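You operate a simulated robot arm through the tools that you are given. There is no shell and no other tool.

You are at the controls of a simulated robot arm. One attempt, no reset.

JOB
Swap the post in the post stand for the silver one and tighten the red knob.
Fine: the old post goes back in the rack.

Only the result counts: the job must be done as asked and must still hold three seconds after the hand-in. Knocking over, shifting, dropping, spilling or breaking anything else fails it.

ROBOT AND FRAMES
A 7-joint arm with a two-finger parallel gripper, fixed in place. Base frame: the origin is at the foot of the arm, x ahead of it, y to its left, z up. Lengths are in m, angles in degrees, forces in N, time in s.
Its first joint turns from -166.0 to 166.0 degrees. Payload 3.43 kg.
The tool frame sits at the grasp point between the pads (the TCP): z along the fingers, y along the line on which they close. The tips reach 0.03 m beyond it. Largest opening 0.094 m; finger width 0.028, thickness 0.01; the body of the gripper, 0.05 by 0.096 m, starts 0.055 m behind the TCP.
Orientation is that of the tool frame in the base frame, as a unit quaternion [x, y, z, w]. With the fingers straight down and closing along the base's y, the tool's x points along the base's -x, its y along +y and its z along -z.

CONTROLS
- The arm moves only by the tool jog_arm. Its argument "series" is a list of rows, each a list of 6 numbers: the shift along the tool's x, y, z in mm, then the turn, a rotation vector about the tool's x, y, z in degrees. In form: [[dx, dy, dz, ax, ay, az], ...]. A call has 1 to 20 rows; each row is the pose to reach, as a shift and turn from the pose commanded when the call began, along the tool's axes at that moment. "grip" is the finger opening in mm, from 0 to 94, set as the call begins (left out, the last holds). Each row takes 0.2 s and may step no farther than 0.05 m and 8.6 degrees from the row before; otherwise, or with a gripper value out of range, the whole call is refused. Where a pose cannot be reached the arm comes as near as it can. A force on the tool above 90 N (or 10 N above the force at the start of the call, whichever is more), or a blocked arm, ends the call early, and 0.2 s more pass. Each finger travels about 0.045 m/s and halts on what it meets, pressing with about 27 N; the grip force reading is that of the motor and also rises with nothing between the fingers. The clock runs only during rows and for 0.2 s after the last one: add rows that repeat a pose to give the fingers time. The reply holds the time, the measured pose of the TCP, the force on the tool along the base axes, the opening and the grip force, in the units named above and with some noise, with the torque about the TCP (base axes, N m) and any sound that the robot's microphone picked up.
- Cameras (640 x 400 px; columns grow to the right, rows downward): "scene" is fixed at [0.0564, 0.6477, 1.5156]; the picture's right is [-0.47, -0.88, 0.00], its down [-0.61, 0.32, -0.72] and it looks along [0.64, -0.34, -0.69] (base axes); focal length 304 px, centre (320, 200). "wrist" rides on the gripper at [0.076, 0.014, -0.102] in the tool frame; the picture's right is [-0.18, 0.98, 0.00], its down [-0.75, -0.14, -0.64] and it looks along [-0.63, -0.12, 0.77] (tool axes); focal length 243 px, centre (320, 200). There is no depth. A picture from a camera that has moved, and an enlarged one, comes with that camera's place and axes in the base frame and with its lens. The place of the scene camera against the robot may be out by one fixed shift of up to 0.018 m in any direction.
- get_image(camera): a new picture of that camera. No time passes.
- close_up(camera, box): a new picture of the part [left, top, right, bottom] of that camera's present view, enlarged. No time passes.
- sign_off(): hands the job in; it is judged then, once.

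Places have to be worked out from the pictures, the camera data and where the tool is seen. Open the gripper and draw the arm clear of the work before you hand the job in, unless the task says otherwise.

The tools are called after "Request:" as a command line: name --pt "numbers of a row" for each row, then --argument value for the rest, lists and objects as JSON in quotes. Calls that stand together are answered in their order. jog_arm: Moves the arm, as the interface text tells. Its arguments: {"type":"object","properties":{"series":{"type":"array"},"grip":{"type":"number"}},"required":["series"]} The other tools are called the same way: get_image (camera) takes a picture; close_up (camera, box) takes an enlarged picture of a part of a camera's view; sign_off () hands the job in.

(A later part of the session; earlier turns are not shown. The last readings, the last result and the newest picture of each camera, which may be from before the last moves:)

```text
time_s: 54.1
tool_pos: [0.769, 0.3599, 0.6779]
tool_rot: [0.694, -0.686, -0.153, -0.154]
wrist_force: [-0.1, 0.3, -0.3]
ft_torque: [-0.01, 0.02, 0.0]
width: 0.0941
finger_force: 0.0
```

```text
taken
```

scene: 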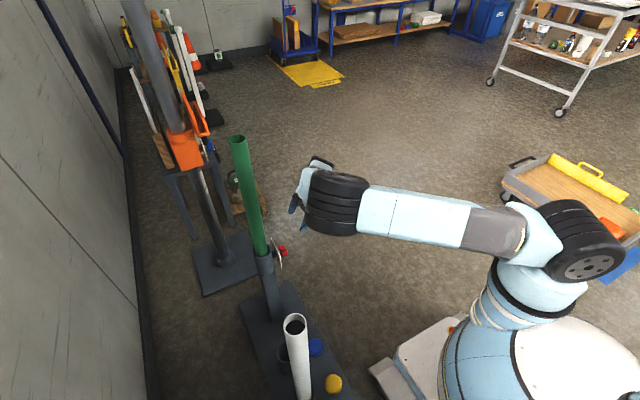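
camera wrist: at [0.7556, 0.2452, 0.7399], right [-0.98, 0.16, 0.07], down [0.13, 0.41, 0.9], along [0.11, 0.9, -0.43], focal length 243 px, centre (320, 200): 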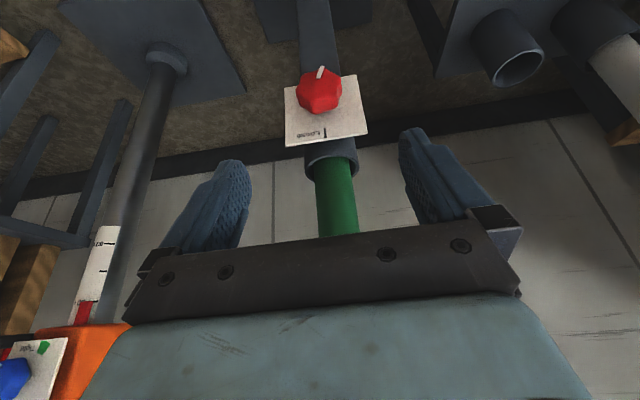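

The pose was reached and the camera sees the knob well, upside down. I zoom in to refine the knob position and read the label again.

Request:
close_up --camera "wrist" --box '[270, 50, 390, 180]'

Request:
close_up --camera "scene" --box '[240, 220, 300, 290]'

Request:
close_up --camera "wrist" --box '[440, 0, 640, 125]'

```text
3.08 times, centred on (330, 115) of wrist
camera zoom: at [0.7556, 0.2452, 0.7399], right [-0.98, 0.16, 0.07], down [0.13, 0.41, 0.9], along [0.11, 0.9, -0.43], focal length 746 px, centre (289, 462)
```

zoom: 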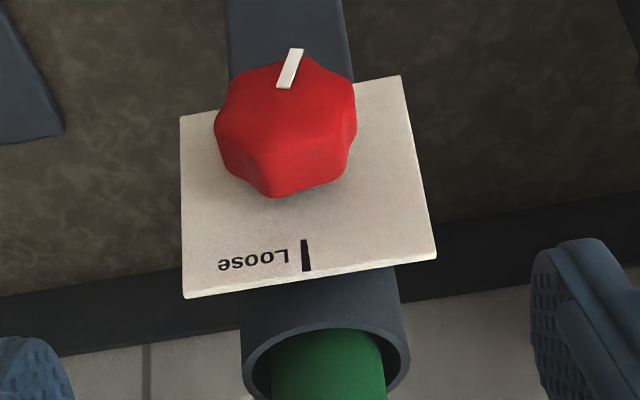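

```text
5.71 times, centred on (270, 255) of scene
camera zoom: at [0.0564, 0.6477, 1.5156], right [-0.47, -0.88, 0.0], down [-0.61, 0.32, -0.72], along [0.64, -0.34, -0.69], focal length 1737 px, centre (606, -114)
```

zoom: 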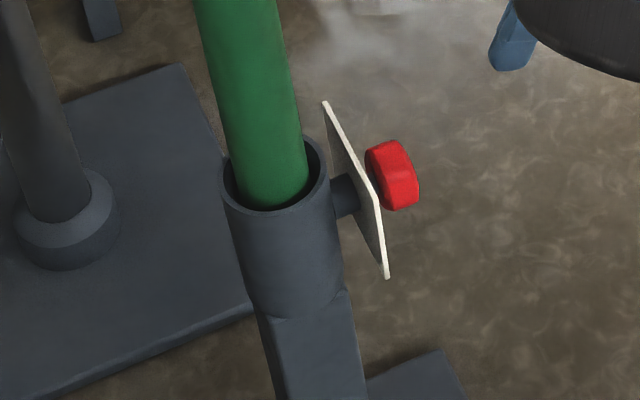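

```text
3.20 times, centred on (540, 62) of wrist
camera zoom: at [0.7556, 0.2452, 0.7399], right [-0.98, 0.16, 0.07], down [0.13, 0.41, 0.9], along [0.11, 0.9, -0.43], focal length 776 px, centre (-384, 640)
```

zoom: 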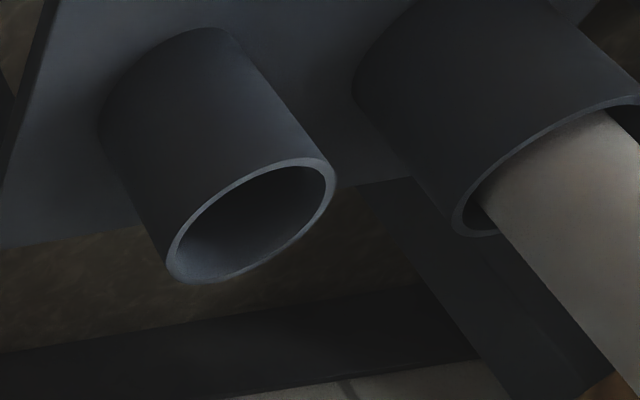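

The knob axis is at about x=0.769, z=0.515, with the face at y≈0.431 and the plate at y≈0.466. I descend along the tool axis partway with the fingers wide open, then check.

Request:
jog_arm --pt "1 0 35 0 0 0" --pt "3 0 70 0 0 0" --pt "4 0 105 0 0 0" --pt "5 0 135 0 0 0"

Request:
get_image --camera "wrist"

Request:
get_image --camera "scene"

```text
time_s: 55.1
tool_pos: [0.7691, 0.4133, 0.5543]
tool_rot: [0.695, -0.686, -0.153, -0.153]
wrist_force: [0.1, 0.4, 1.3]
ft_torque: [-0.01, -0.01, -0.02]
width: 0.0938
finger_force: 0.0
```

```text
taken
camera wrist: at [0.7556, 0.2982, 0.6157], right [-0.98, 0.16, 0.07], down [0.13, 0.41, 0.9], along [0.11, 0.9, -0.43], focal length 243 px, centre (320, 200)
```

wrist: 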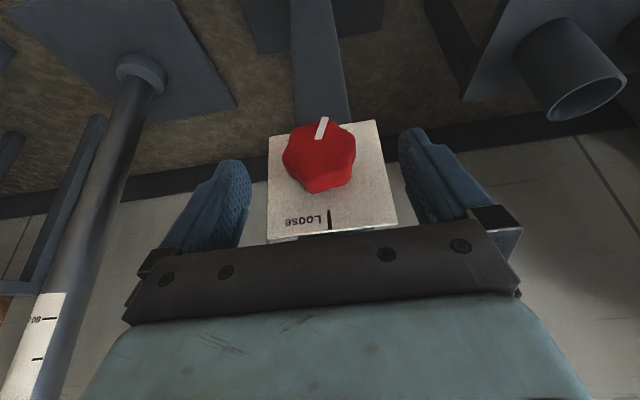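

```text
taken
```

scene: 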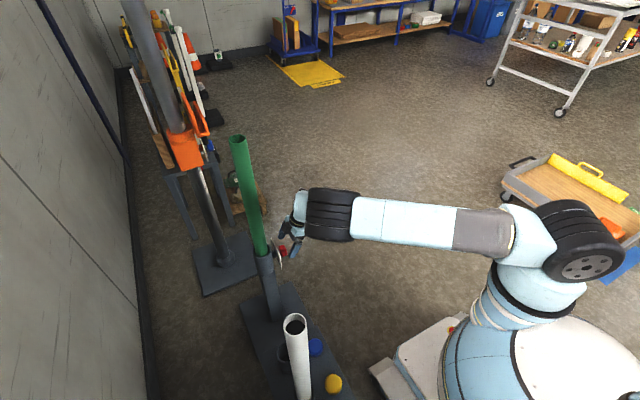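

The knob sits centred between the open fingers. I descend the last 4 cm so the TCP lies on the knob axis.

Request:
jog_arm --pt "1 0 21 0 0 0" --pt "1 0 42 0 0 0" --pt "1 0 42 0 0 0"

Request:
get_image --camera "wrist"

Request:
close_up --camera "scene" --box '[240, 170, 360, 290]'

```text
time_s: 55.9
tool_pos: [0.7672, 0.4283, 0.516]
tool_rot: [0.693, -0.687, -0.152, -0.154]
wrist_force: [-1.2, 0.0, -0.6]
ft_torque: [0.01, -0.02, -0.03]
width: 0.0938
finger_force: 0.1
```

```text
taken
camera wrist: at [0.7536, 0.3146, 0.5767], right [-0.98, 0.16, 0.07], down [0.13, 0.41, 0.9], along [0.11, 0.9, -0.43], focal length 243 px, centre (320, 200)
```

wrist: 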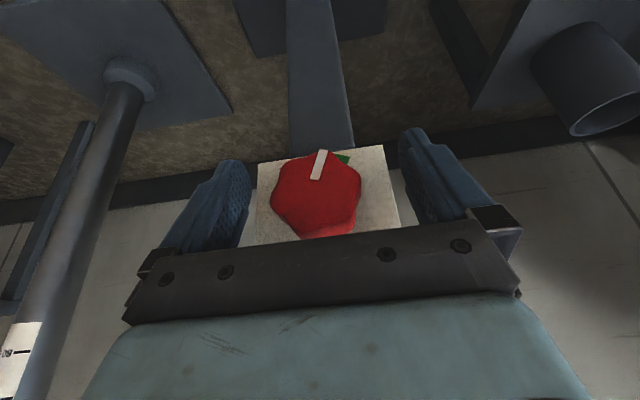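

```text
3.33 times, centred on (300, 230) of scene
camera zoom: at [0.0564, 0.6477, 1.5156], right [-0.47, -0.88, 0.0], down [-0.61, 0.32, -0.72], along [0.64, -0.34, -0.69], focal length 1013 px, centre (387, 100)
```

zoom: 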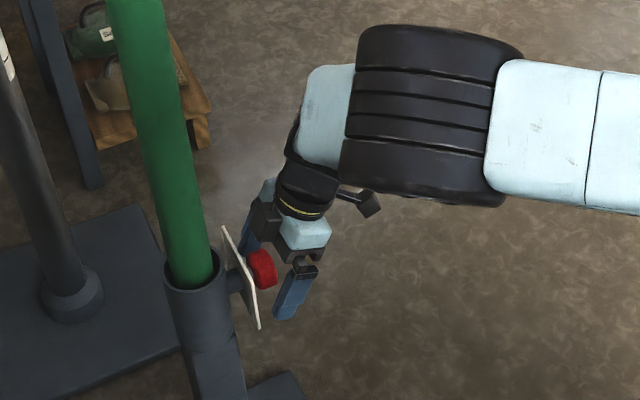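

The fingers straddle the knob, centred to within 2 mm. I close on it.

Request:
jog_arm --pt "0 -1.5 0 0 0 0" --pt "0 -1.5 0 0 0 0" --pt "0 -1.5 0 0 0 0" --pt "0 -1.5 0 0 0 0" --pt "0 -1.5 0 0 0 0" --grip 0

Request:
get_image --camera "wrist"

```text
time_s: 57.1
tool_pos: [0.7701, 0.4299, 0.5163]
tool_rot: [0.695, -0.686, -0.152, -0.154]
wrist_force: [26.4, 7.0, 2.9]
ft_torque: [-0.5, -0.05, -0.14]
width: 0.0516
finger_force: 45.6
```

```text
taken
camera wrist: at [0.7569, 0.3149, 0.5776], right [-0.98, 0.16, 0.07], down [0.13, 0.41, 0.9], along [0.11, 0.9, -0.43], focal length 243 px, centre (320, 200)
```

wrist: 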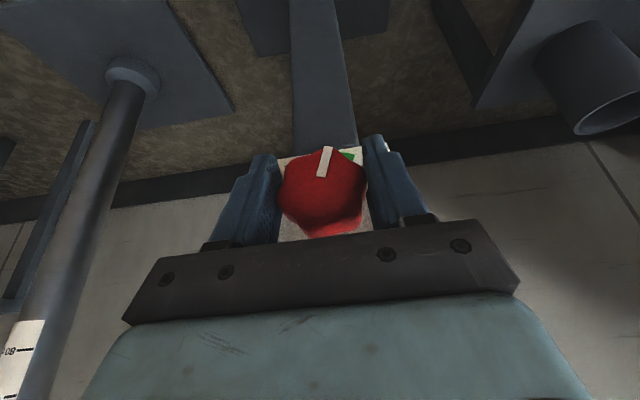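

The grip is 51.6 mm wide but there is a 26 N sideways force along +x, so the grip is off-centre. I ease the tool in +x to balance it.

Request:
jog_arm --pt "0 -1 0 0 0 0" --pt "0 -2 0 0 0 0" --pt "0 -2 0 0 0 0"

```text
time_s: 57.9
tool_pos: [0.7703, 0.4301, 0.5159]
tool_rot: [0.695, -0.686, -0.152, -0.152]
wrist_force: [2.8, -4.5, 22.1]
ft_torque: [0.6, 0.01, -0.34]
width: 0.0516
finger_force: 45.4
```

Balanced now. I try loosening counter-clockwise (tool top tilting towards -x) by 24° about the knob axis and watch the torque and the pointer.

Request:
jog_arm --pt "0 0 0 5.4 0.1 -2.5" --pt "0 0 0 10.9 0.1 -5.1" --pt "0 0 0 16.3 0.2 -7.6" --pt "0 0 0 21.7 0.2 -10.2"

Request:
get_image --camera "wrist"

Request:
get_image --camera "scene"

```text
time_s: 58.9
tool_pos: [0.7708, 0.429, 0.5163]
tool_rot: [0.711, -0.639, -0.005, -0.293]
wrist_force: [-11.9, -9.5, 22.2]
ft_torque: [0.45, 0.01, -0.04]
width: 0.0519
finger_force: 45.5
```

```text
taken
camera wrist: at [0.7334, 0.315, 0.5663], right [-0.93, 0.16, -0.33], down [-0.25, 0.41, 0.88], along [0.27, 0.9, -0.35], focal length 243 px, centre (320, 200)
```

wrist: 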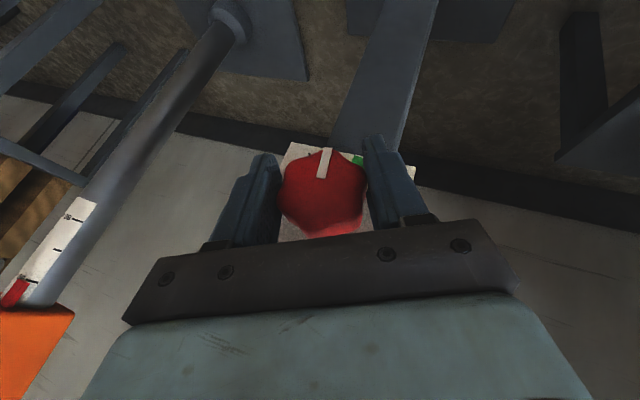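

```text
taken
```

scene: 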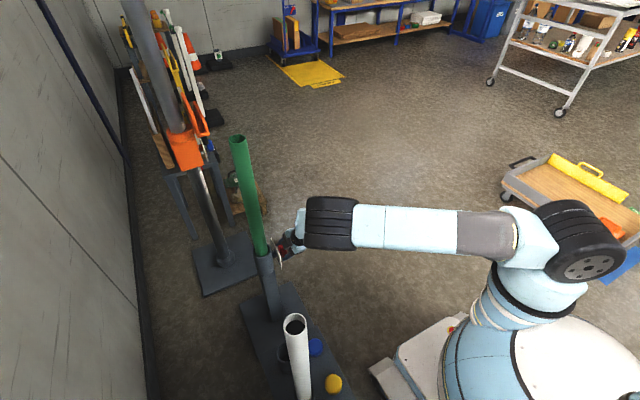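

The knob turns with the gripper and the pointer moves away from the green Tight mark. I continue counter-clockwise by another 32°.

Request:
jog_arm --pt "0 0 0 7.2 0.1 -3.4" --pt "0 0 0 14.5 0.2 -6.8" --pt "0 0 0 21.7 0.2 -10.2" --pt "0 0 0 29 0.3 -13.6"

Request:
get_image --camera "wrist"

Request:
get_image --camera "scene"

```text
time_s: 59.9
tool_pos: [0.756, 0.4295, 0.5247]
tool_rot: [0.695, -0.537, 0.181, -0.442]
wrist_force: [5.1, 9.3, -25.5]
ft_torque: [0.63, 0.32, -0.57]
width: 0.0476
finger_force: 45.4
out of reach, approached as far as the arm can: row 3, 4
stopped in row 4: the force on the tool passed its limit at 100 N (the readings are from after the stop); the commanded pose is now the measured one
```

```text
taken
camera wrist: at [0.7006, 0.3146, 0.5529], right [-0.64, 0.14, -0.75], down [-0.65, 0.42, 0.63], along [0.4, 0.9, -0.18], focal length 243 px, centre (320, 200)
```

wrist: 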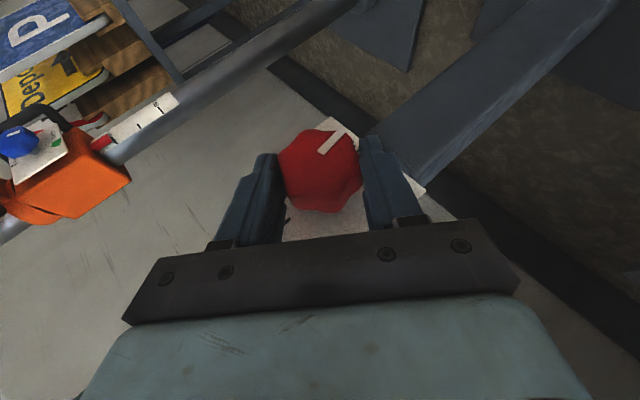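

```text
taken
```

scene: 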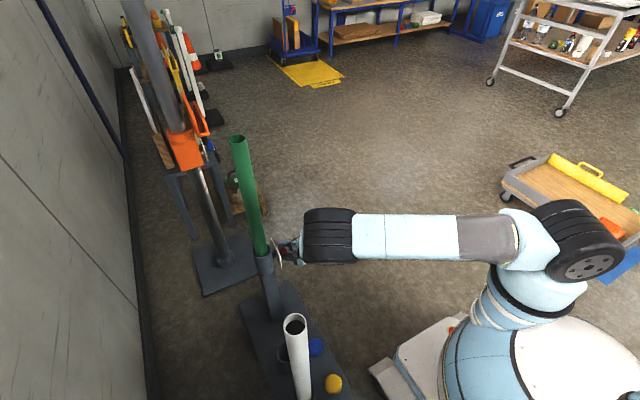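

The tilt reached about 50° before the arm hit its reach limit, and the knob turned with it. The stand hasn't moved. I open the fingers, recentre, and swing back to tilt +x for the next stroke.

Request:
jog_arm --pt "0 0 0 0 0 0" --pt "0 0 0 0 0 0" --pt "0 0 0 0 0 0" --pt "4 0 8 0 0 0" --pt "7 -1 15 0 0 0" --grip 94

Request:
get_image --camera "wrist"

Request:
close_up --camera "wrist" --box '[240, 90, 440, 230]'

```text
time_s: 61.1
tool_pos: [0.7572, 0.4292, 0.5278]
tool_rot: [0.694, -0.537, 0.181, -0.444]
wrist_force: [-0.5, -0.5, 0.0]
ft_torque: [-0.01, 0.0, -0.01]
width: 0.0938
finger_force: 0.1
out of reach, approached as far as the arm can: row 4, 5
```

```text
taken
camera wrist: at [0.7014, 0.314, 0.5554], right [-0.64, 0.14, -0.76], down [-0.65, 0.42, 0.63], along [0.4, 0.9, -0.18], focal length 243 px, centre (320, 200)
```

wrist: 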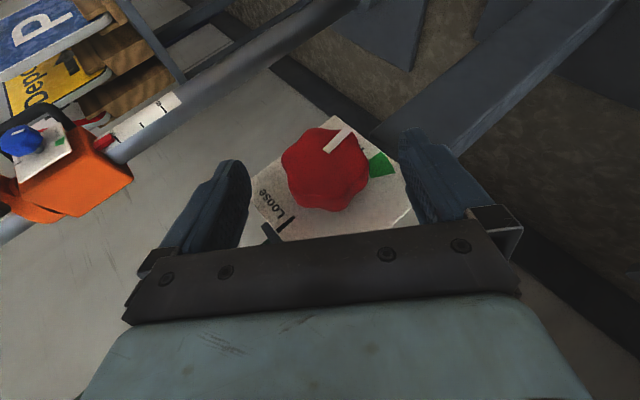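

```text
2.86 times, centred on (340, 160) of wrist
camera zoom: at [0.7014, 0.314, 0.5554], right [-0.64, 0.14, -0.76], down [-0.65, 0.42, 0.63], along [0.4, 0.9, -0.18], focal length 693 px, centre (263, 314)
```

zoom: 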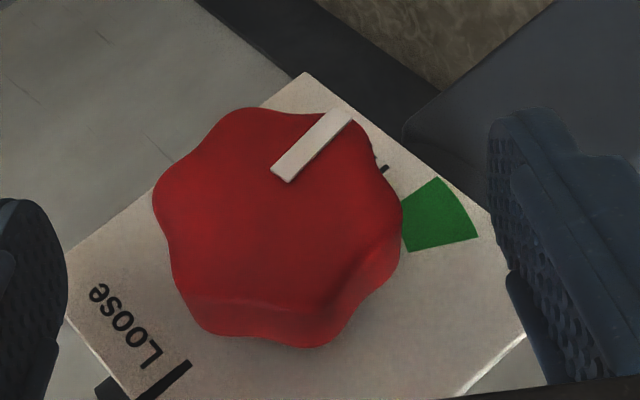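

The label is clear now: green wedge for Tight, black tick for Loose. The pointer has moved about 50° counter-clockwise out of the green side, with roughly 140° left. I swing the open gripper back about the knob axis towards +x tilt.

Request:
jog_arm --pt "1 0 2 -7.25 0 3.38" --pt "2 0 4 -14.5 0 6.76" --pt "4 0 7 -21.8 0 10.1" --pt "5 0 10 -29 0 13.5" --pt "6 0 12 -36.3 0 16.9" --pt "7 0 15 -43.5 0 20.3" --pt "7 0 15 -50.8 0 23.7" --pt "7 0 15 -58 0 27" --pt "7 0 15 -65.3 0 30.4" --pt "7 0 15 -72.5 0 33.8" --pt "7 0 15 -79.8 0 37.2"

Request:
get_image --camera "wrist"

Request:
get_image --camera "scene"

```text
time_s: 63.5
tool_pos: [0.7629, 0.4174, 0.5461]
tool_rot: [-0.627, 0.709, 0.32, -0.045]
wrist_force: [35.1, 4.7, -27.4]
ft_torque: [-0.49, -0.93, 0.04]
width: 0.0943
finger_force: 0.5
out of reach, approached as far as the arm can: row 10, 11
stopped in row 11: the force on the tool passed its limit at 115 N (the readings are from after the stop); the commanded pose is now the measured one
```

```text
taken
camera wrist: at [0.7815, 0.3051, 0.6112], right [-0.81, 0.18, 0.56], down [0.58, 0.43, 0.69], along [-0.12, 0.88, -0.45], focal length 243 px, centre (320, 200)
```

wrist: 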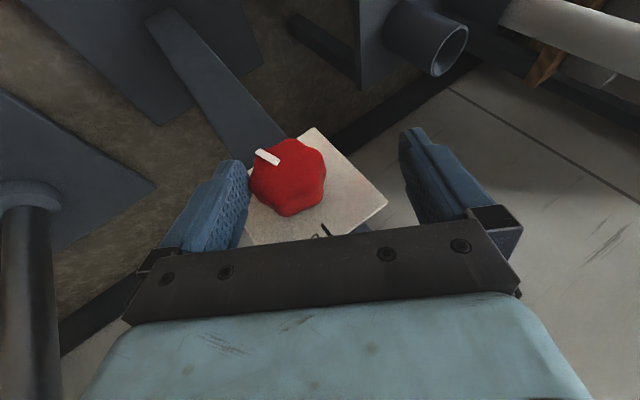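

```text
taken
```

scene: 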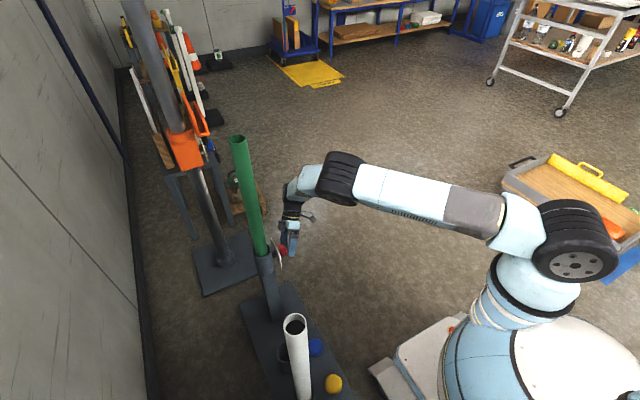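

I reached about +30° tilt, where the reach limit pushed the tool off-centre until a finger touched the knob. The usable range is roughly +15° to -40°. I recentre at +15° and look.

Request:
jog_arm --pt "0 -8 0 4.6 0 -2" --pt "-1 -15 6 9.2 -0.1 -4" --pt "-2 -20 15 13.8 -0.1 -6" --pt "-3 -21 25 13.8 -0.1 -6" --pt "-3 -21 25 13.8 -0.1 -6"

Request:
get_image --camera "wrist"

```text
time_s: 64.7
tool_pos: [0.7668, 0.4316, 0.5218]
tool_rot: [-0.664, 0.708, 0.238, 0.047]
wrist_force: [-0.7, 1.0, -0.3]
ft_torque: [-0.01, -0.01, 0.0]
width: 0.0938
finger_force: 0.1
```

```text
taken
camera wrist: at [0.7685, 0.3198, 0.5868], right [-0.92, 0.17, 0.34], down [0.38, 0.43, 0.82], along [-0.01, 0.88, -0.47], focal length 243 px, centre (320, 200)
```

wrist: 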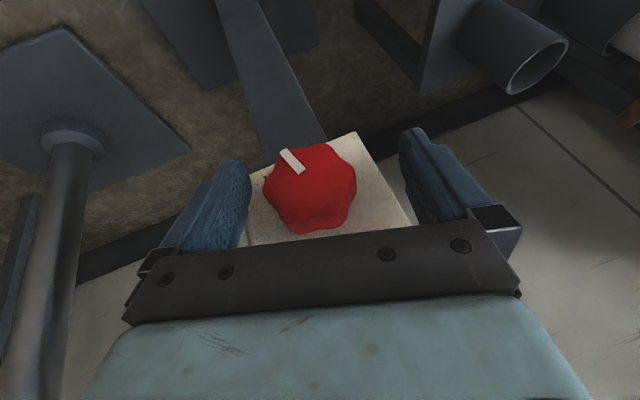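

The pose is fine and the knob is about 4 mm off the tool centre. I shift to centre and close for the second stroke.

Request:
jog_arm --pt "1.5 -5 3.5 0 0 0" --pt "1.5 -5 3.5 0 0 0" --pt "1.5 -5 3.5 0 0 0" --pt "1.5 -5 3.5 0 0 0" --pt "1.5 -5 3.5 0 0 0" --grip 0

```text
time_s: 65.9
tool_pos: [0.7703, 0.4327, 0.5159]
tool_rot: [-0.664, 0.708, 0.237, 0.048]
wrist_force: [27.7, 2.8, -3.2]
ft_torque: [-0.17, -0.04, -0.46]
width: 0.0514
finger_force: 45.2
```

Gripped. Now the counter-clockwise stroke of 56°, with a 2 mm shift in +x to balance the side force.

Request:
jog_arm --pt "0 -2 0 0 0 0" --pt "0 -2 0 7.3 0 -3.2" --pt "0 -2 0 14.7 0 -6.4" --pt "0 -2 0 22 0 -9.6" --pt "0 -2 0 29.4 0 -12.8" --pt "0 -2 0 36.7 0 -16" --pt "0 -2 0 44.1 0 -19.1" --pt "0 -2 0 50.5 0 -21.9"

Request:
get_image --camera "wrist"

```text
time_s: 67.7
tool_pos: [0.7695, 0.4321, 0.516]
tool_rot: [0.699, -0.606, 0.097, -0.367]
wrist_force: [-27.7, -15.2, 37.1]
ft_torque: [1.14, -0.01, 0.32]
width: 0.0513
finger_force: 44.7
```

```text
taken
camera wrist: at [0.7174, 0.3198, 0.5567], right [-0.81, 0.17, -0.56], down [-0.45, 0.44, 0.78], along [0.38, 0.88, -0.27], focal length 243 px, centre (320, 200)
```

wrist: 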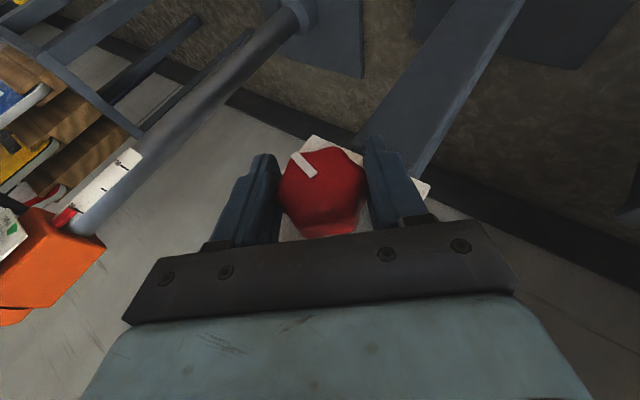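

A clean stroke. I open and swing back 55° for the next one.

Request:
jog_arm --pt "0 0 0 0 0 0" --pt "0 0 0 0 0 0" --pt "0 0 0 0 0 0" --pt "0 0 0 -7.3 0 3.2" --pt "0 0 0 -14.7 0 6.4" --pt "0 0 0 -22 0 9.6" --pt "0 0 0 -29.4 0 12.8" --pt "0 0 0 -36.7 0 16" --pt "0 0 0 -44.1 0 19.1" --pt "0 0 0 -50.5 0 21.9" --grip 94

Request:
get_image --camera "wrist"

```text
time_s: 69.9
tool_pos: [0.7694, 0.4334, 0.5141]
tool_rot: [-0.663, 0.708, 0.24, 0.047]
wrist_force: [-0.4, -0.5, -0.2]
ft_torque: [-0.04, -0.08, 0.0]
width: 0.0941
finger_force: 0.2
```

```text
taken
camera wrist: at [0.7731, 0.3197, 0.581], right [-0.92, 0.17, 0.34], down [0.38, 0.43, 0.81], along [-0.01, 0.88, -0.47], focal length 243 px, centre (320, 200)
```

wrist: 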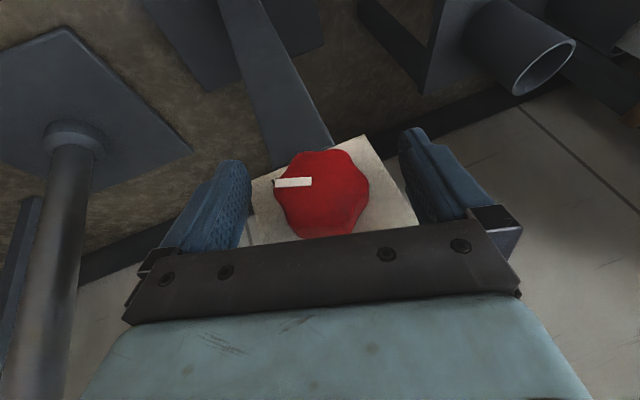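

The pointer now points right and slightly down in the knob's own frame, with about 113° left to Loose. I close and make another 56° stroke.

Request:
jog_arm --pt "0 -2 -2 0 0 0" --pt "0 -3 -2 0 0 0" --pt "0 -3 -2 0 0 0" --pt "0 -3 -2 0 0 0" --pt "0 -3 -2 0 0 0" --pt "0 -3 -2 7.3 0 -3.2" --pt "0 -3 -2 14.7 0 -6.4" --pt "0 -3 -2 22 0 -9.6" --pt "0 -3 -2 29.4 0 -12.8" --pt "0 -3 -2 36.7 0 -16" --pt "0 -3 -2 44.1 0 -19.1" --pt "0 -3 -2 52.4 0 -22.7" --grip 0

Request:
jog_arm --pt "0 0 0 0 0 0" --pt "0 0 0 0 0 0" --pt "0 0 0 0 0 0" --pt "0 0 0 -7.3 0 3.2" --pt "0 0 0 -14.7 0 6.4" --pt "0 0 0 -22 0 9.6" --pt "0 0 0 -29.4 0 12.8" --pt "0 0 0 -36.7 0 16" --pt "0 0 0 -44.1 0 19.1" --pt "0 0 0 -52.4 0 22.7" --grip 94

Request:
get_image --camera "wrist"

```text
refused: row 12 steps farther than a row can; nothing moved
```

```text
refused: row 10 steps farther than a row can; nothing moved
```

```text
taken
camera wrist: at [0.7731, 0.3197, 0.581], right [-0.92, 0.17, 0.34], down [0.38, 0.43, 0.81], along [-0.01, 0.88, -0.47], focal length 243 px, centre (320, 200)
```

wrist: 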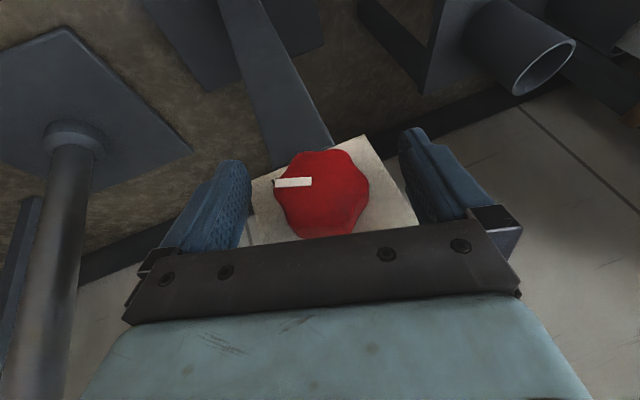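

The last row of each call was slightly too big a step, so nothing moved. I repeat with even steps.

Request:
jog_arm --pt "0 -2 -2 0 0 0" --pt "0 -3 -2 0 0 0" --pt "0 -3 -2 0 0 0" --pt "0 -3 -2 0 0 0" --pt "0 -3 -2 0 0 0" --pt "0 -3 -2 7.4 0 -3.2" --pt "0 -3 -2 14.8 0 -6.4" --pt "0 -3 -2 22.2 0 -9.6" --pt "0 -3 -2 29.6 0 -12.9" --pt "0 -3 -2 37 0 -16.1" --pt "0 -3 -2 44.5 0 -19.3" --pt "0 -3 -2 51.9 0 -22.5" --grip 0

Request:
get_image --camera "wrist"

```text
time_s: 72.5
tool_pos: [0.7718, 0.431, 0.5143]
tool_rot: [0.699, -0.601, 0.107, -0.372]
wrist_force: [-46.7, -5.7, -25.7]
ft_torque: [-0.66, -0.12, 0.65]
width: 0.0523
finger_force: 44.7
```

```text
taken
camera wrist: at [0.7194, 0.3191, 0.5536], right [-0.8, 0.17, -0.58], down [-0.47, 0.44, 0.77], along [0.39, 0.88, -0.27], focal length 243 px, centre (320, 200)
```

wrist: 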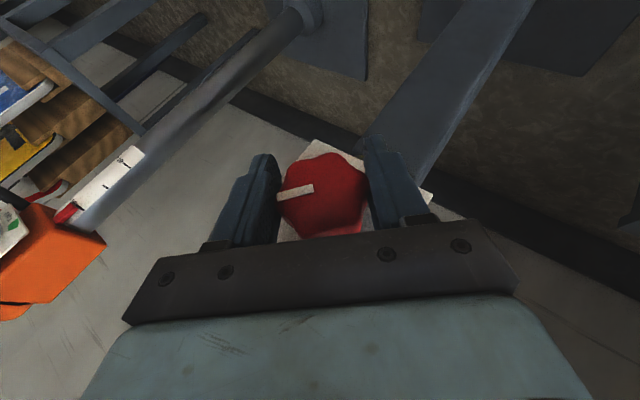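

The pointer is following. I open and swing back for the final loosening stroke.

Request:
jog_arm --pt "0 0 0 0 0 0" --pt "0 0 0 0 0 0" --pt "0 0 0 0 0 0" --pt "0 1 0 -7.4 0 3.2" --pt "0 1 0 -14.8 0 6.4" --pt "0 1 0 -22.2 0 9.6" --pt "0 1 0 -29.6 0 12.9" --pt "0 1 0 -37 0 16.1" --pt "0 1 0 -44.5 0 19.3" --pt "0 1 0 -51.9 0 22.5" --grip 94

Request:
get_image --camera "wrist"

```text
time_s: 74.7
tool_pos: [0.7725, 0.431, 0.5168]
tool_rot: [-0.663, 0.708, 0.239, 0.047]
wrist_force: [0.1, -0.6, -1.1]
ft_torque: [-0.05, 0.0, -0.01]
width: 0.0942
finger_force: 0.1
```

```text
taken
camera wrist: at [0.7756, 0.3185, 0.5819], right [-0.92, 0.17, 0.34], down [0.38, 0.43, 0.82], along [-0.01, 0.88, -0.47], focal length 243 px, centre (320, 200)
```

wrist: 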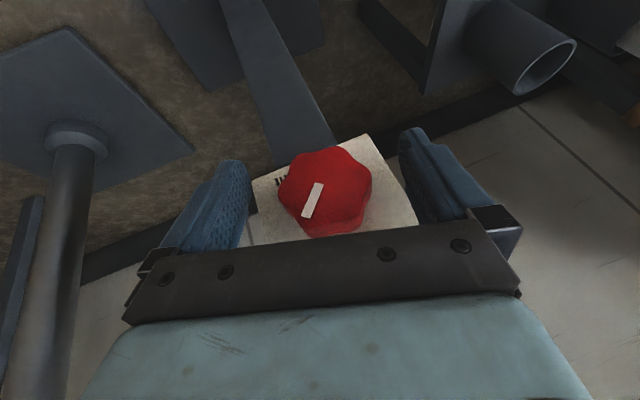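

The pointer is now about 43° short of Loose. I close and turn 45° more.

Request:
jog_arm --pt "0 0 0 0 0 0" --pt "0 0 0 0 0 0" --pt "0 0 0 0 0 0" --pt "0 0 0 0 0 0" --pt "0 -1 0 0 0 0" --pt "0 -1 0 6.9 0 -3" --pt "0 -1 0 13.8 0 -6" --pt "0 -1 0 20.7 0 -9" --pt "0 -1 0 27.5 0 -12" --pt "0 -1 0 34.4 0 -15" --pt "0 -1 0 41.3 0 -18" --grip 0

Request:
get_image --camera "wrist"

```text
time_s: 77.1
tool_pos: [0.7713, 0.433, 0.5151]
tool_rot: [0.707, -0.634, 0.036, -0.313]
wrist_force: [-74.3, -15.9, 10.2]
ft_torque: [-0.22, 0.97, 1.2]
width: 0.0524
finger_force: 45.0
```

```text
taken
camera wrist: at [0.7273, 0.3203, 0.5644], right [-0.89, 0.17, -0.41], down [-0.31, 0.44, 0.84], along [0.32, 0.88, -0.34], focal length 243 px, centre (320, 200)
```

wrist: 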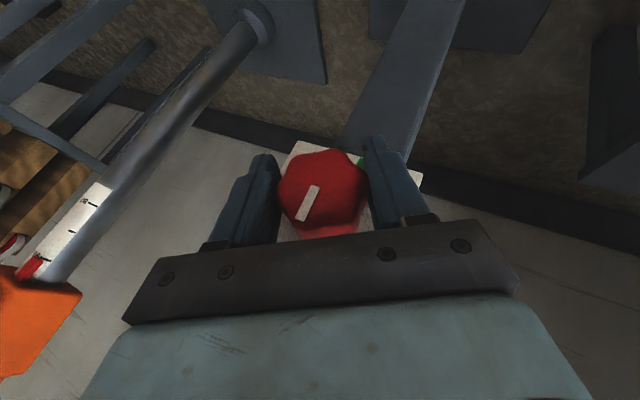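

The pointer now points straight up at the Loose mark, and the turning torque rose to about 1 N·m, as at a stop. I open the fingers, back off along the tool axis, and check.

Request:
jog_arm --pt "0 0 0 0 0 0" --pt "0 0 0 0 0 0" --pt "0 0 0 0 0 0" --pt "0 0 0 0 0 0" --pt "0 0 -40 0 0 0" --pt "0 0 -80 0 0 0" --pt "0 0 -120 0 0 0" --grip 94

Request:
get_image --camera "wrist"

Request:
get_image --camera "scene"

```text
time_s: 78.7
tool_pos: [0.7194, 0.3834, 0.6114]
tool_rot: [0.704, -0.636, 0.036, -0.313]
wrist_force: [-0.2, -0.2, -0.9]
ft_torque: [0.0, 0.0, 0.0]
width: 0.094
finger_force: 0.1
```

```text
taken
camera wrist: at [0.6751, 0.2714, 0.6608], right [-0.89, 0.17, -0.41], down [-0.31, 0.44, 0.85], along [0.33, 0.88, -0.34], focal length 243 px, centre (320, 200)
```

wrist: 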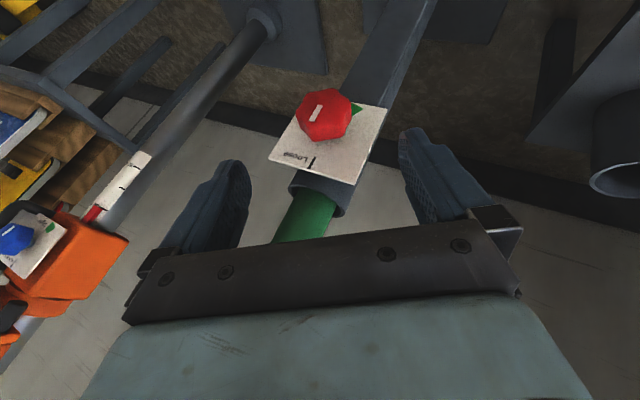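

```text
taken
```

scene: 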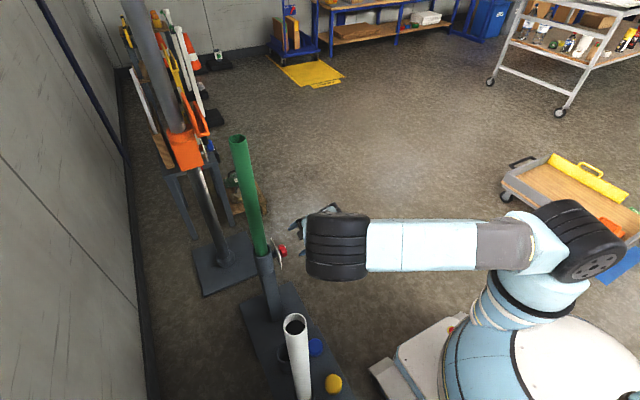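

Request:
close_up --camera "wrist" --box '[260, 70, 400, 190]'

Request:
close_up --camera "scene" --box '[220, 120, 310, 280]'

```text
3.33 times, centred on (330, 130) of wrist
camera zoom: at [0.6751, 0.2714, 0.6608], right [-0.89, 0.17, -0.41], down [-0.31, 0.44, 0.85], along [0.33, 0.88, -0.34], focal length 809 px, centre (287, 433)
```

zoom: 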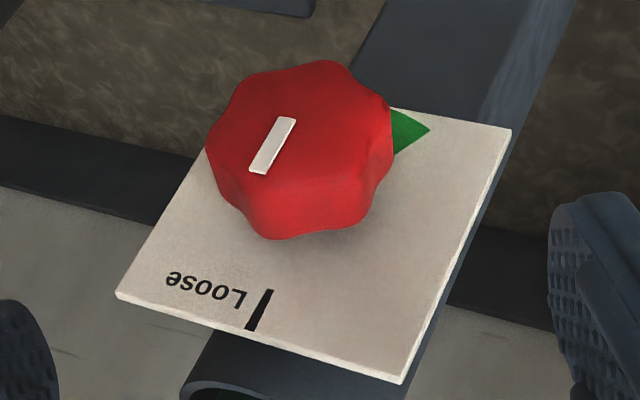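

```text
2.50 times, centred on (265, 200) of scene
camera zoom: at [0.0564, 0.6477, 1.5156], right [-0.47, -0.88, 0.0], down [-0.61, 0.32, -0.72], along [0.64, -0.34, -0.69], focal length 760 px, centre (458, 200)
```

zoom: 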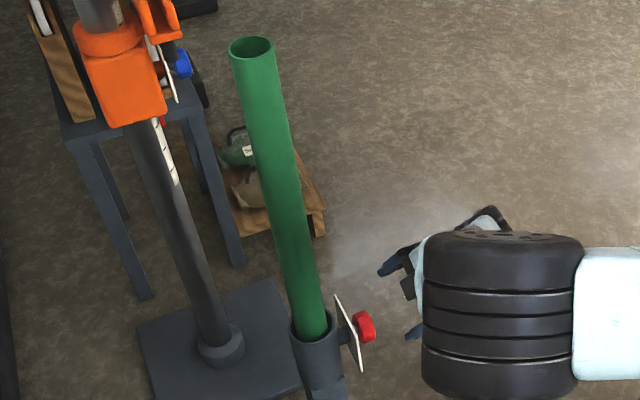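

The pointer lines up with the Loose tick and the stand is undisturbed. Next is the green post. I back away and turn the tool so it points outward and 60° down, ready to grip the post just below its top at z≈1.06.

Request:
jog_arm --pt "12 -1 -39 0 0 0" --pt "24 -3 -78 0 0 0" --pt "36 -4 -117 0 0 0" --pt "48 -6 -156 0 0 0" --pt "61 -7 -195 0 0 0" --pt "53 -14 -208 -0.6 0 -7.9" --pt "45 -20 -222 -1.3 0.1 -15.9" --pt "37 -26 -235 -1.9 0.1 -23.8" --pt "29 -33 -249 -2.5 0.2 -31.8" --pt "21 -39 -262 -3.2 0.2 -39.7" --pt "13 -45 -276 -3.8 0.2 -47.7" --pt "5 -52 -289 -4.4 0.3 -55.6" --pt "-3 -58 -303 -5.1 0.3 -63.6" --pt "-11 -64 -316 -5.7 0.4 -71.5" --pt "-19 -71 -329 -6.3 0.4 -79.5" --pt "-27 -77 -343 -7 0.4 -87.4" --pt "-35 -83 -356 -7.6 0.5 -95.4" --pt "-43 -90 -370 -8.2 0.5 -103.3" --pt "-51 -96 -383 -8.9 0.6 -111.3" --pt "-59 -102 -397 -9.5 0.6 -119.2"

Request:
get_image --camera "wrist"

Request:
get_image --camera "scene"

```text
time_s: 82.9
tool_pos: [0.6219, 0.281, 0.999]
tool_rot: [0.923, 0.285, 0.247, -0.075]
wrist_force: [0.0, 0.1, -0.5]
ft_torque: [-0.01, -0.03, 0.01]
width: 0.0939
finger_force: 0.0
```

```text
taken
camera wrist: at [0.6408, 0.2758, 1.1264], right [0.42, -0.9, -0.09], down [-0.88, -0.43, 0.18], along [-0.2, 0.0, -0.98], focal length 243 px, centre (320, 200)
```

wrist: 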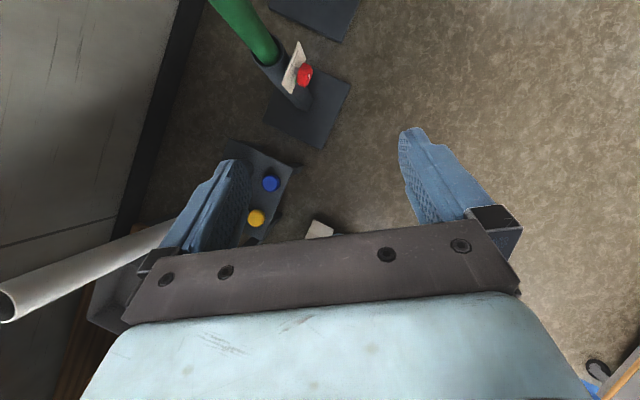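

```text
taken
```

scene: 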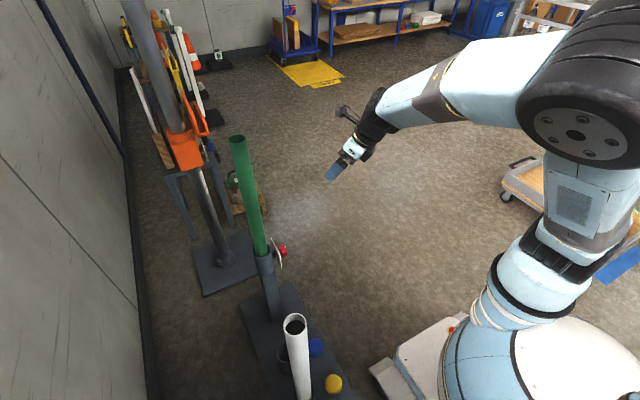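

The posture is good, with the elbow out to the right. The green post top is at about (0.770, 0.513, 1.06). I move to a pre-grasp 12 cm back along the tool axis.

Request:
jog_arm --pt "39 -18 -4 0 0 0" --pt "78 -36 -7 0 0 0" --pt "117 -54 -11 0 0 0" --pt "156 -72 -14 0 0 0" --pt "195 -90 -18 0 0 0" --pt "234 -108 -21 0 0 0"

Request:
get_image --camera "wrist"

Request:
get_image --camera "scene"

```text
time_s: 84.3
tool_pos: [0.719, 0.4798, 1.1329]
tool_rot: [0.924, 0.283, 0.246, -0.076]
wrist_force: [0.4, 0.3, 0.4]
ft_torque: [0.06, -0.04, 0.0]
width: 0.094
finger_force: 0.1
```

```text
taken
camera wrist: at [0.74, 0.4745, 1.2609], right [0.42, -0.9, -0.09], down [-0.89, -0.43, 0.18], along [-0.2, 0.01, -0.98], focal length 243 px, centre (320, 200)
```

wrist: 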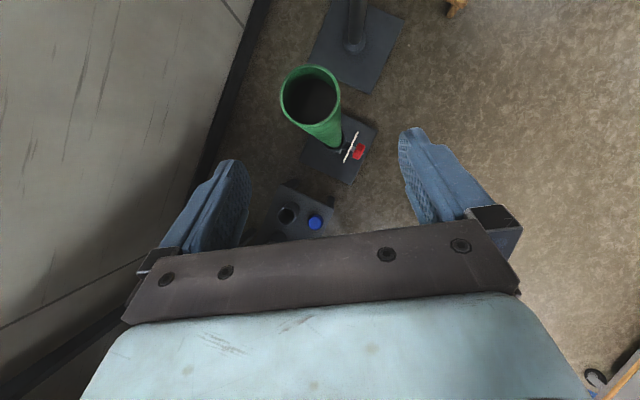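

```text
taken
```

scene: 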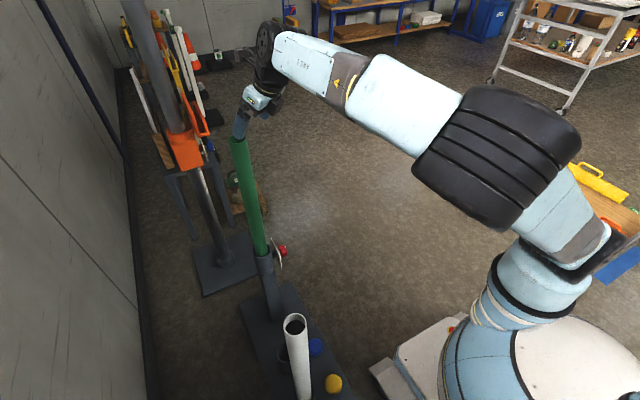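

The top view gives the green post's rim centre at about (0.771, 0.515) with the top at z≈1.056, right on the tool axis. I advance 12 cm along the tool axis to straddle it.

Request:
jog_arm --pt "0 0 35 0 0 0" --pt "1 0 70 0 0 0" --pt "1 0 100 0 0 0" --pt "1 0 123 0 0 0" --pt "1 0 123 0 0 0"

Request:
get_image --camera "wrist"

Request:
close_up --camera "scene" --box '[190, 70, 330, 270]'

```text
time_s: 85.5
tool_pos: [0.7694, 0.5135, 1.0263]
tool_rot: [0.923, 0.284, 0.247, -0.076]
wrist_force: [0.1, 0.4, -0.7]
ft_torque: [0.03, -0.01, 0.01]
width: 0.0942
finger_force: 0.2
```

```text
taken
camera wrist: at [0.7907, 0.5079, 1.1534], right [0.42, -0.9, -0.09], down [-0.88, -0.43, 0.18], along [-0.2, 0.01, -0.98], focal length 243 px, centre (320, 200)
```

wrist: 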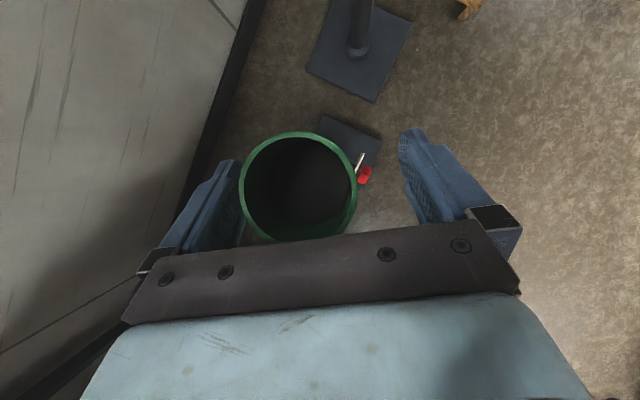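

```text
2.00 times, centred on (260, 170) of scene
camera zoom: at [0.0564, 0.6477, 1.5156], right [-0.47, -0.88, 0.0], down [-0.61, 0.32, -0.72], along [0.64, -0.34, -0.69], focal length 608 px, centre (440, 260)
```

zoom: 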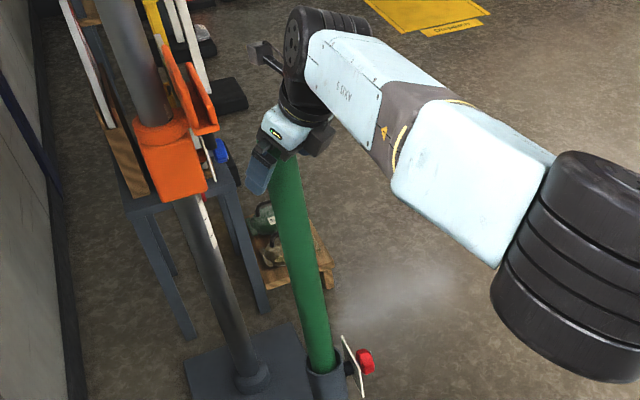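

The rim centre sits 2 mm and 4 mm off the TCP. I make that small correction and close on the green post.

Request:
jog_arm --pt "3.7 -2 2 0 0 0" --pt "3.7 -2 2 0 0 0"

Request:
jog_arm --pt "0 0 0 0 0 0" --pt "0 0 0 0 0 0" --pt "0 0 0 0 0 0" --pt "0 0 0 0 0 0" --pt "0 0 0 0 0 0" --grip 0

Request:
get_image --camera "wrist"

```text
time_s: 86.1
tool_pos: [0.7728, 0.5168, 1.0269]
tool_rot: [0.924, 0.284, 0.247, -0.076]
wrist_force: [0.8, 0.6, -0.1]
ft_torque: [0.0, -0.02, -0.04]
width: 0.094
finger_force: 0.0
```

```text
time_s: 87.3
tool_pos: [0.7725, 0.5174, 1.0258]
tool_rot: [0.923, 0.284, 0.247, -0.076]
wrist_force: [0.6, 0.6, 0.1]
ft_torque: [0.06, 0.03, -0.01]
width: 0.0513
finger_force: 27.0
```

```text
taken
camera wrist: at [0.793, 0.5117, 1.1543], right [0.42, -0.9, -0.09], down [-0.88, -0.43, 0.18], along [-0.2, 0.01, -0.98], focal length 243 px, centre (320, 200)
```

wrist: 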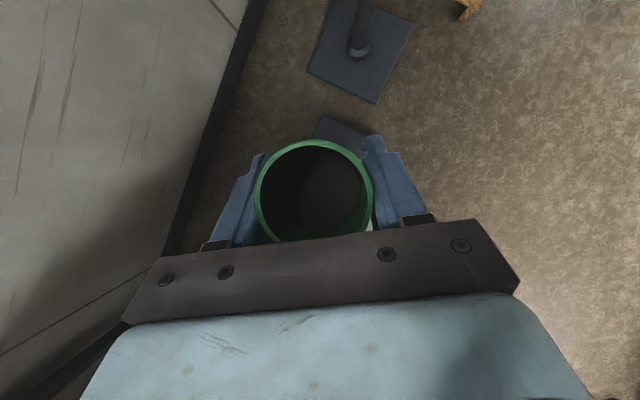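

Gripped at 51.3 mm with no side load. I lift straight up 20 mm first and check that it slides free.

Request:
jog_arm --pt "2.5 0 -4.3 0 0 0" --pt "5 0 -8.7 0 0 0" --pt "7.5 0 -13 0 0 0" --pt "10 0 -17.3 0 0 0"

Request:
close_up --camera "scene" --box '[190, 70, 330, 270]'

```text
time_s: 88.3
tool_pos: [0.7741, 0.5169, 1.0469]
tool_rot: [0.923, 0.285, 0.247, -0.077]
wrist_force: [0.0, -0.8, -4.7]
ft_torque: [0.02, -0.01, 0.03]
width: 0.0513
finger_force: 27.4
```

```text
2.00 times, centred on (260, 170) of scene
camera zoom: at [0.0564, 0.6477, 1.5156], right [-0.47, -0.88, 0.0], down [-0.61, 0.32, -0.72], along [0.64, -0.34, -0.69], focal length 608 px, centre (440, 260)
```

zoom: 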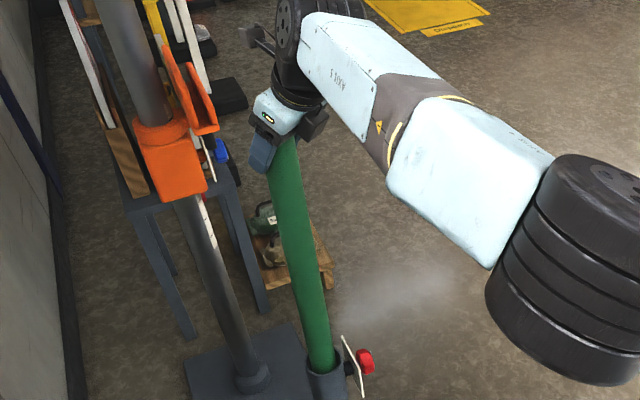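

It slides freely, with a load of about 5 N. I continue up 70 mm.

Request:
jog_arm --pt "6 0 -10 0 0 0" --pt "12 0 -20.5 0 0 0" --pt "18 0 -31 0 0 0" --pt "23.5 0 -41 0 0 0" --pt "29 0 -51 0 0 0" --pt "35 0 -61 0 0 0"

Request:
close_up --camera "scene" --box '[190, 70, 330, 270]'

```text
time_s: 89.7
tool_pos: [0.7731, 0.5176, 1.1204]
tool_rot: [0.923, 0.285, 0.247, -0.077]
wrist_force: [-0.8, 0.2, -6.0]
ft_torque: [-0.03, -0.04, 0.03]
width: 0.0512
finger_force: 27.1
```

```text
2.00 times, centred on (260, 170) of scene
camera zoom: at [0.0564, 0.6477, 1.5156], right [-0.47, -0.88, 0.0], down [-0.61, 0.32, -0.72], along [0.64, -0.34, -0.69], focal length 608 px, centre (440, 260)
```

zoom: 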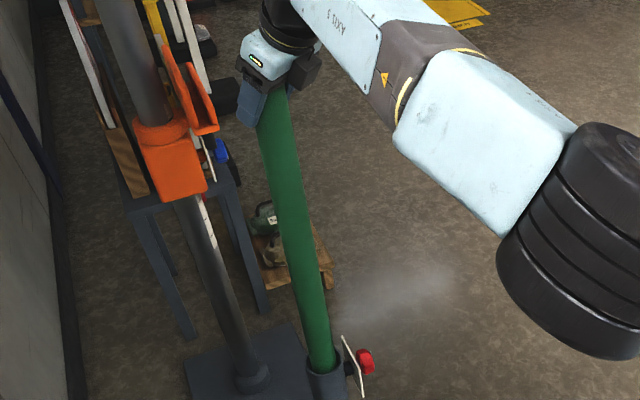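

It has lifted 94 mm and the bottom end is still in the collar. I go up another 60 mm.

Request:
jog_arm --pt "5 0 -8.7 0 0 0" --pt "10 0 -17.3 0 0 0" --pt "15 0 -26 0 0 0" --pt "20 0 -34.6 0 0 0" --pt "25 0 -43.3 0 0 0" --pt "30 0 -52 0 0 0"

Request:
close_up --camera "scene" --box '[190, 70, 330, 270]'

```text
time_s: 91.1
tool_pos: [0.7728, 0.5165, 1.1771]
tool_rot: [0.923, 0.283, 0.247, -0.076]
wrist_force: [0.2, -0.3, -6.3]
ft_torque: [0.01, 0.03, 0.04]
width: 0.0513
finger_force: 26.7
```

```text
2.00 times, centred on (260, 170) of scene
camera zoom: at [0.0564, 0.6477, 1.5156], right [-0.47, -0.88, 0.0], down [-0.61, 0.32, -0.72], along [0.64, -0.34, -0.69], focal length 608 px, centre (440, 260)
```

zoom: 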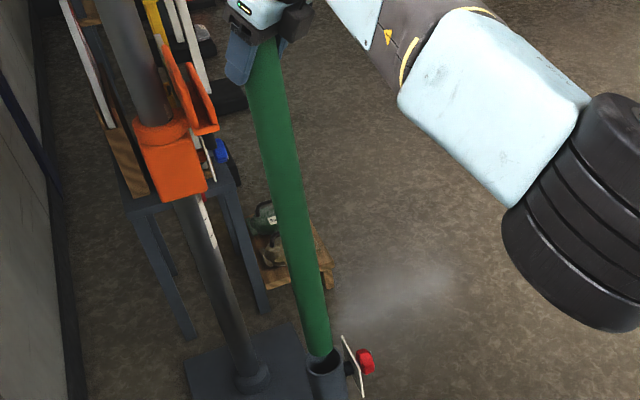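

The bottom end looks just about out of the collar. I zoom in to check.

Request:
close_up --camera "scene" --box '[230, 220, 310, 280]'

```text
6.67 times, centred on (270, 250) of scene
camera zoom: at [0.0564, 0.6477, 1.5156], right [-0.47, -0.88, 0.0], down [-0.61, 0.32, -0.72], along [0.64, -0.34, -0.69], focal length 2026 px, centre (653, -133)
```

zoom: 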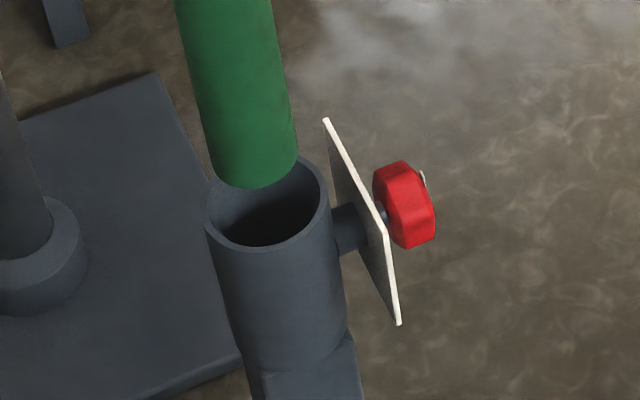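

The bottom is about 36 mm above the collar (post length ≈ 0.6 m). I lift a bit more, back off towards the rack side, and look at the rack hole again to fix its position.

Request:
jog_arm --pt "5 0 -8.7 0 0 0" --pt "10 0 -17.3 0 0 0" --pt "15 0 -26 0 0 0" --pt "20 0 -34.6 0 0 0"

Request:
get_image --camera "wrist"

Request:
get_image --camera "scene"

```text
time_s: 92.1
tool_pos: [0.7744, 0.5173, 1.2185]
tool_rot: [0.924, 0.283, 0.247, -0.076]
wrist_force: [-0.9, -0.6, -5.7]
ft_torque: [0.0, 0.01, -0.01]
width: 0.0513
finger_force: 26.8
```

```text
taken
camera wrist: at [0.7935, 0.5119, 1.3456], right [0.42, -0.9, -0.09], down [-0.88, -0.43, 0.18], along [-0.2, 0.01, -0.98], focal length 243 px, centre (320, 200)
```

wrist: 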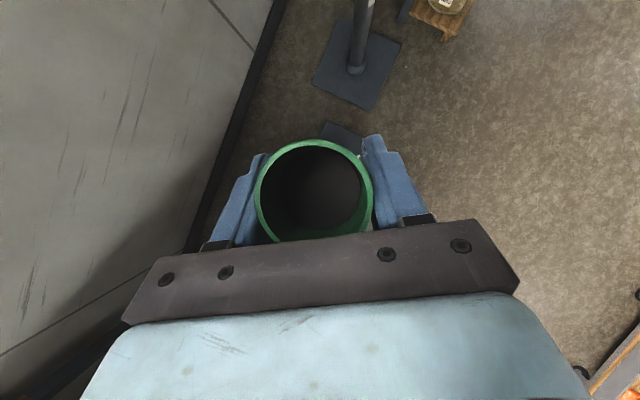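

```text
taken
```

scene: 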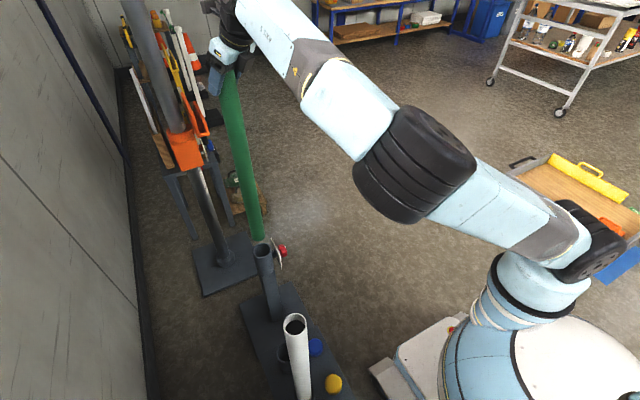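

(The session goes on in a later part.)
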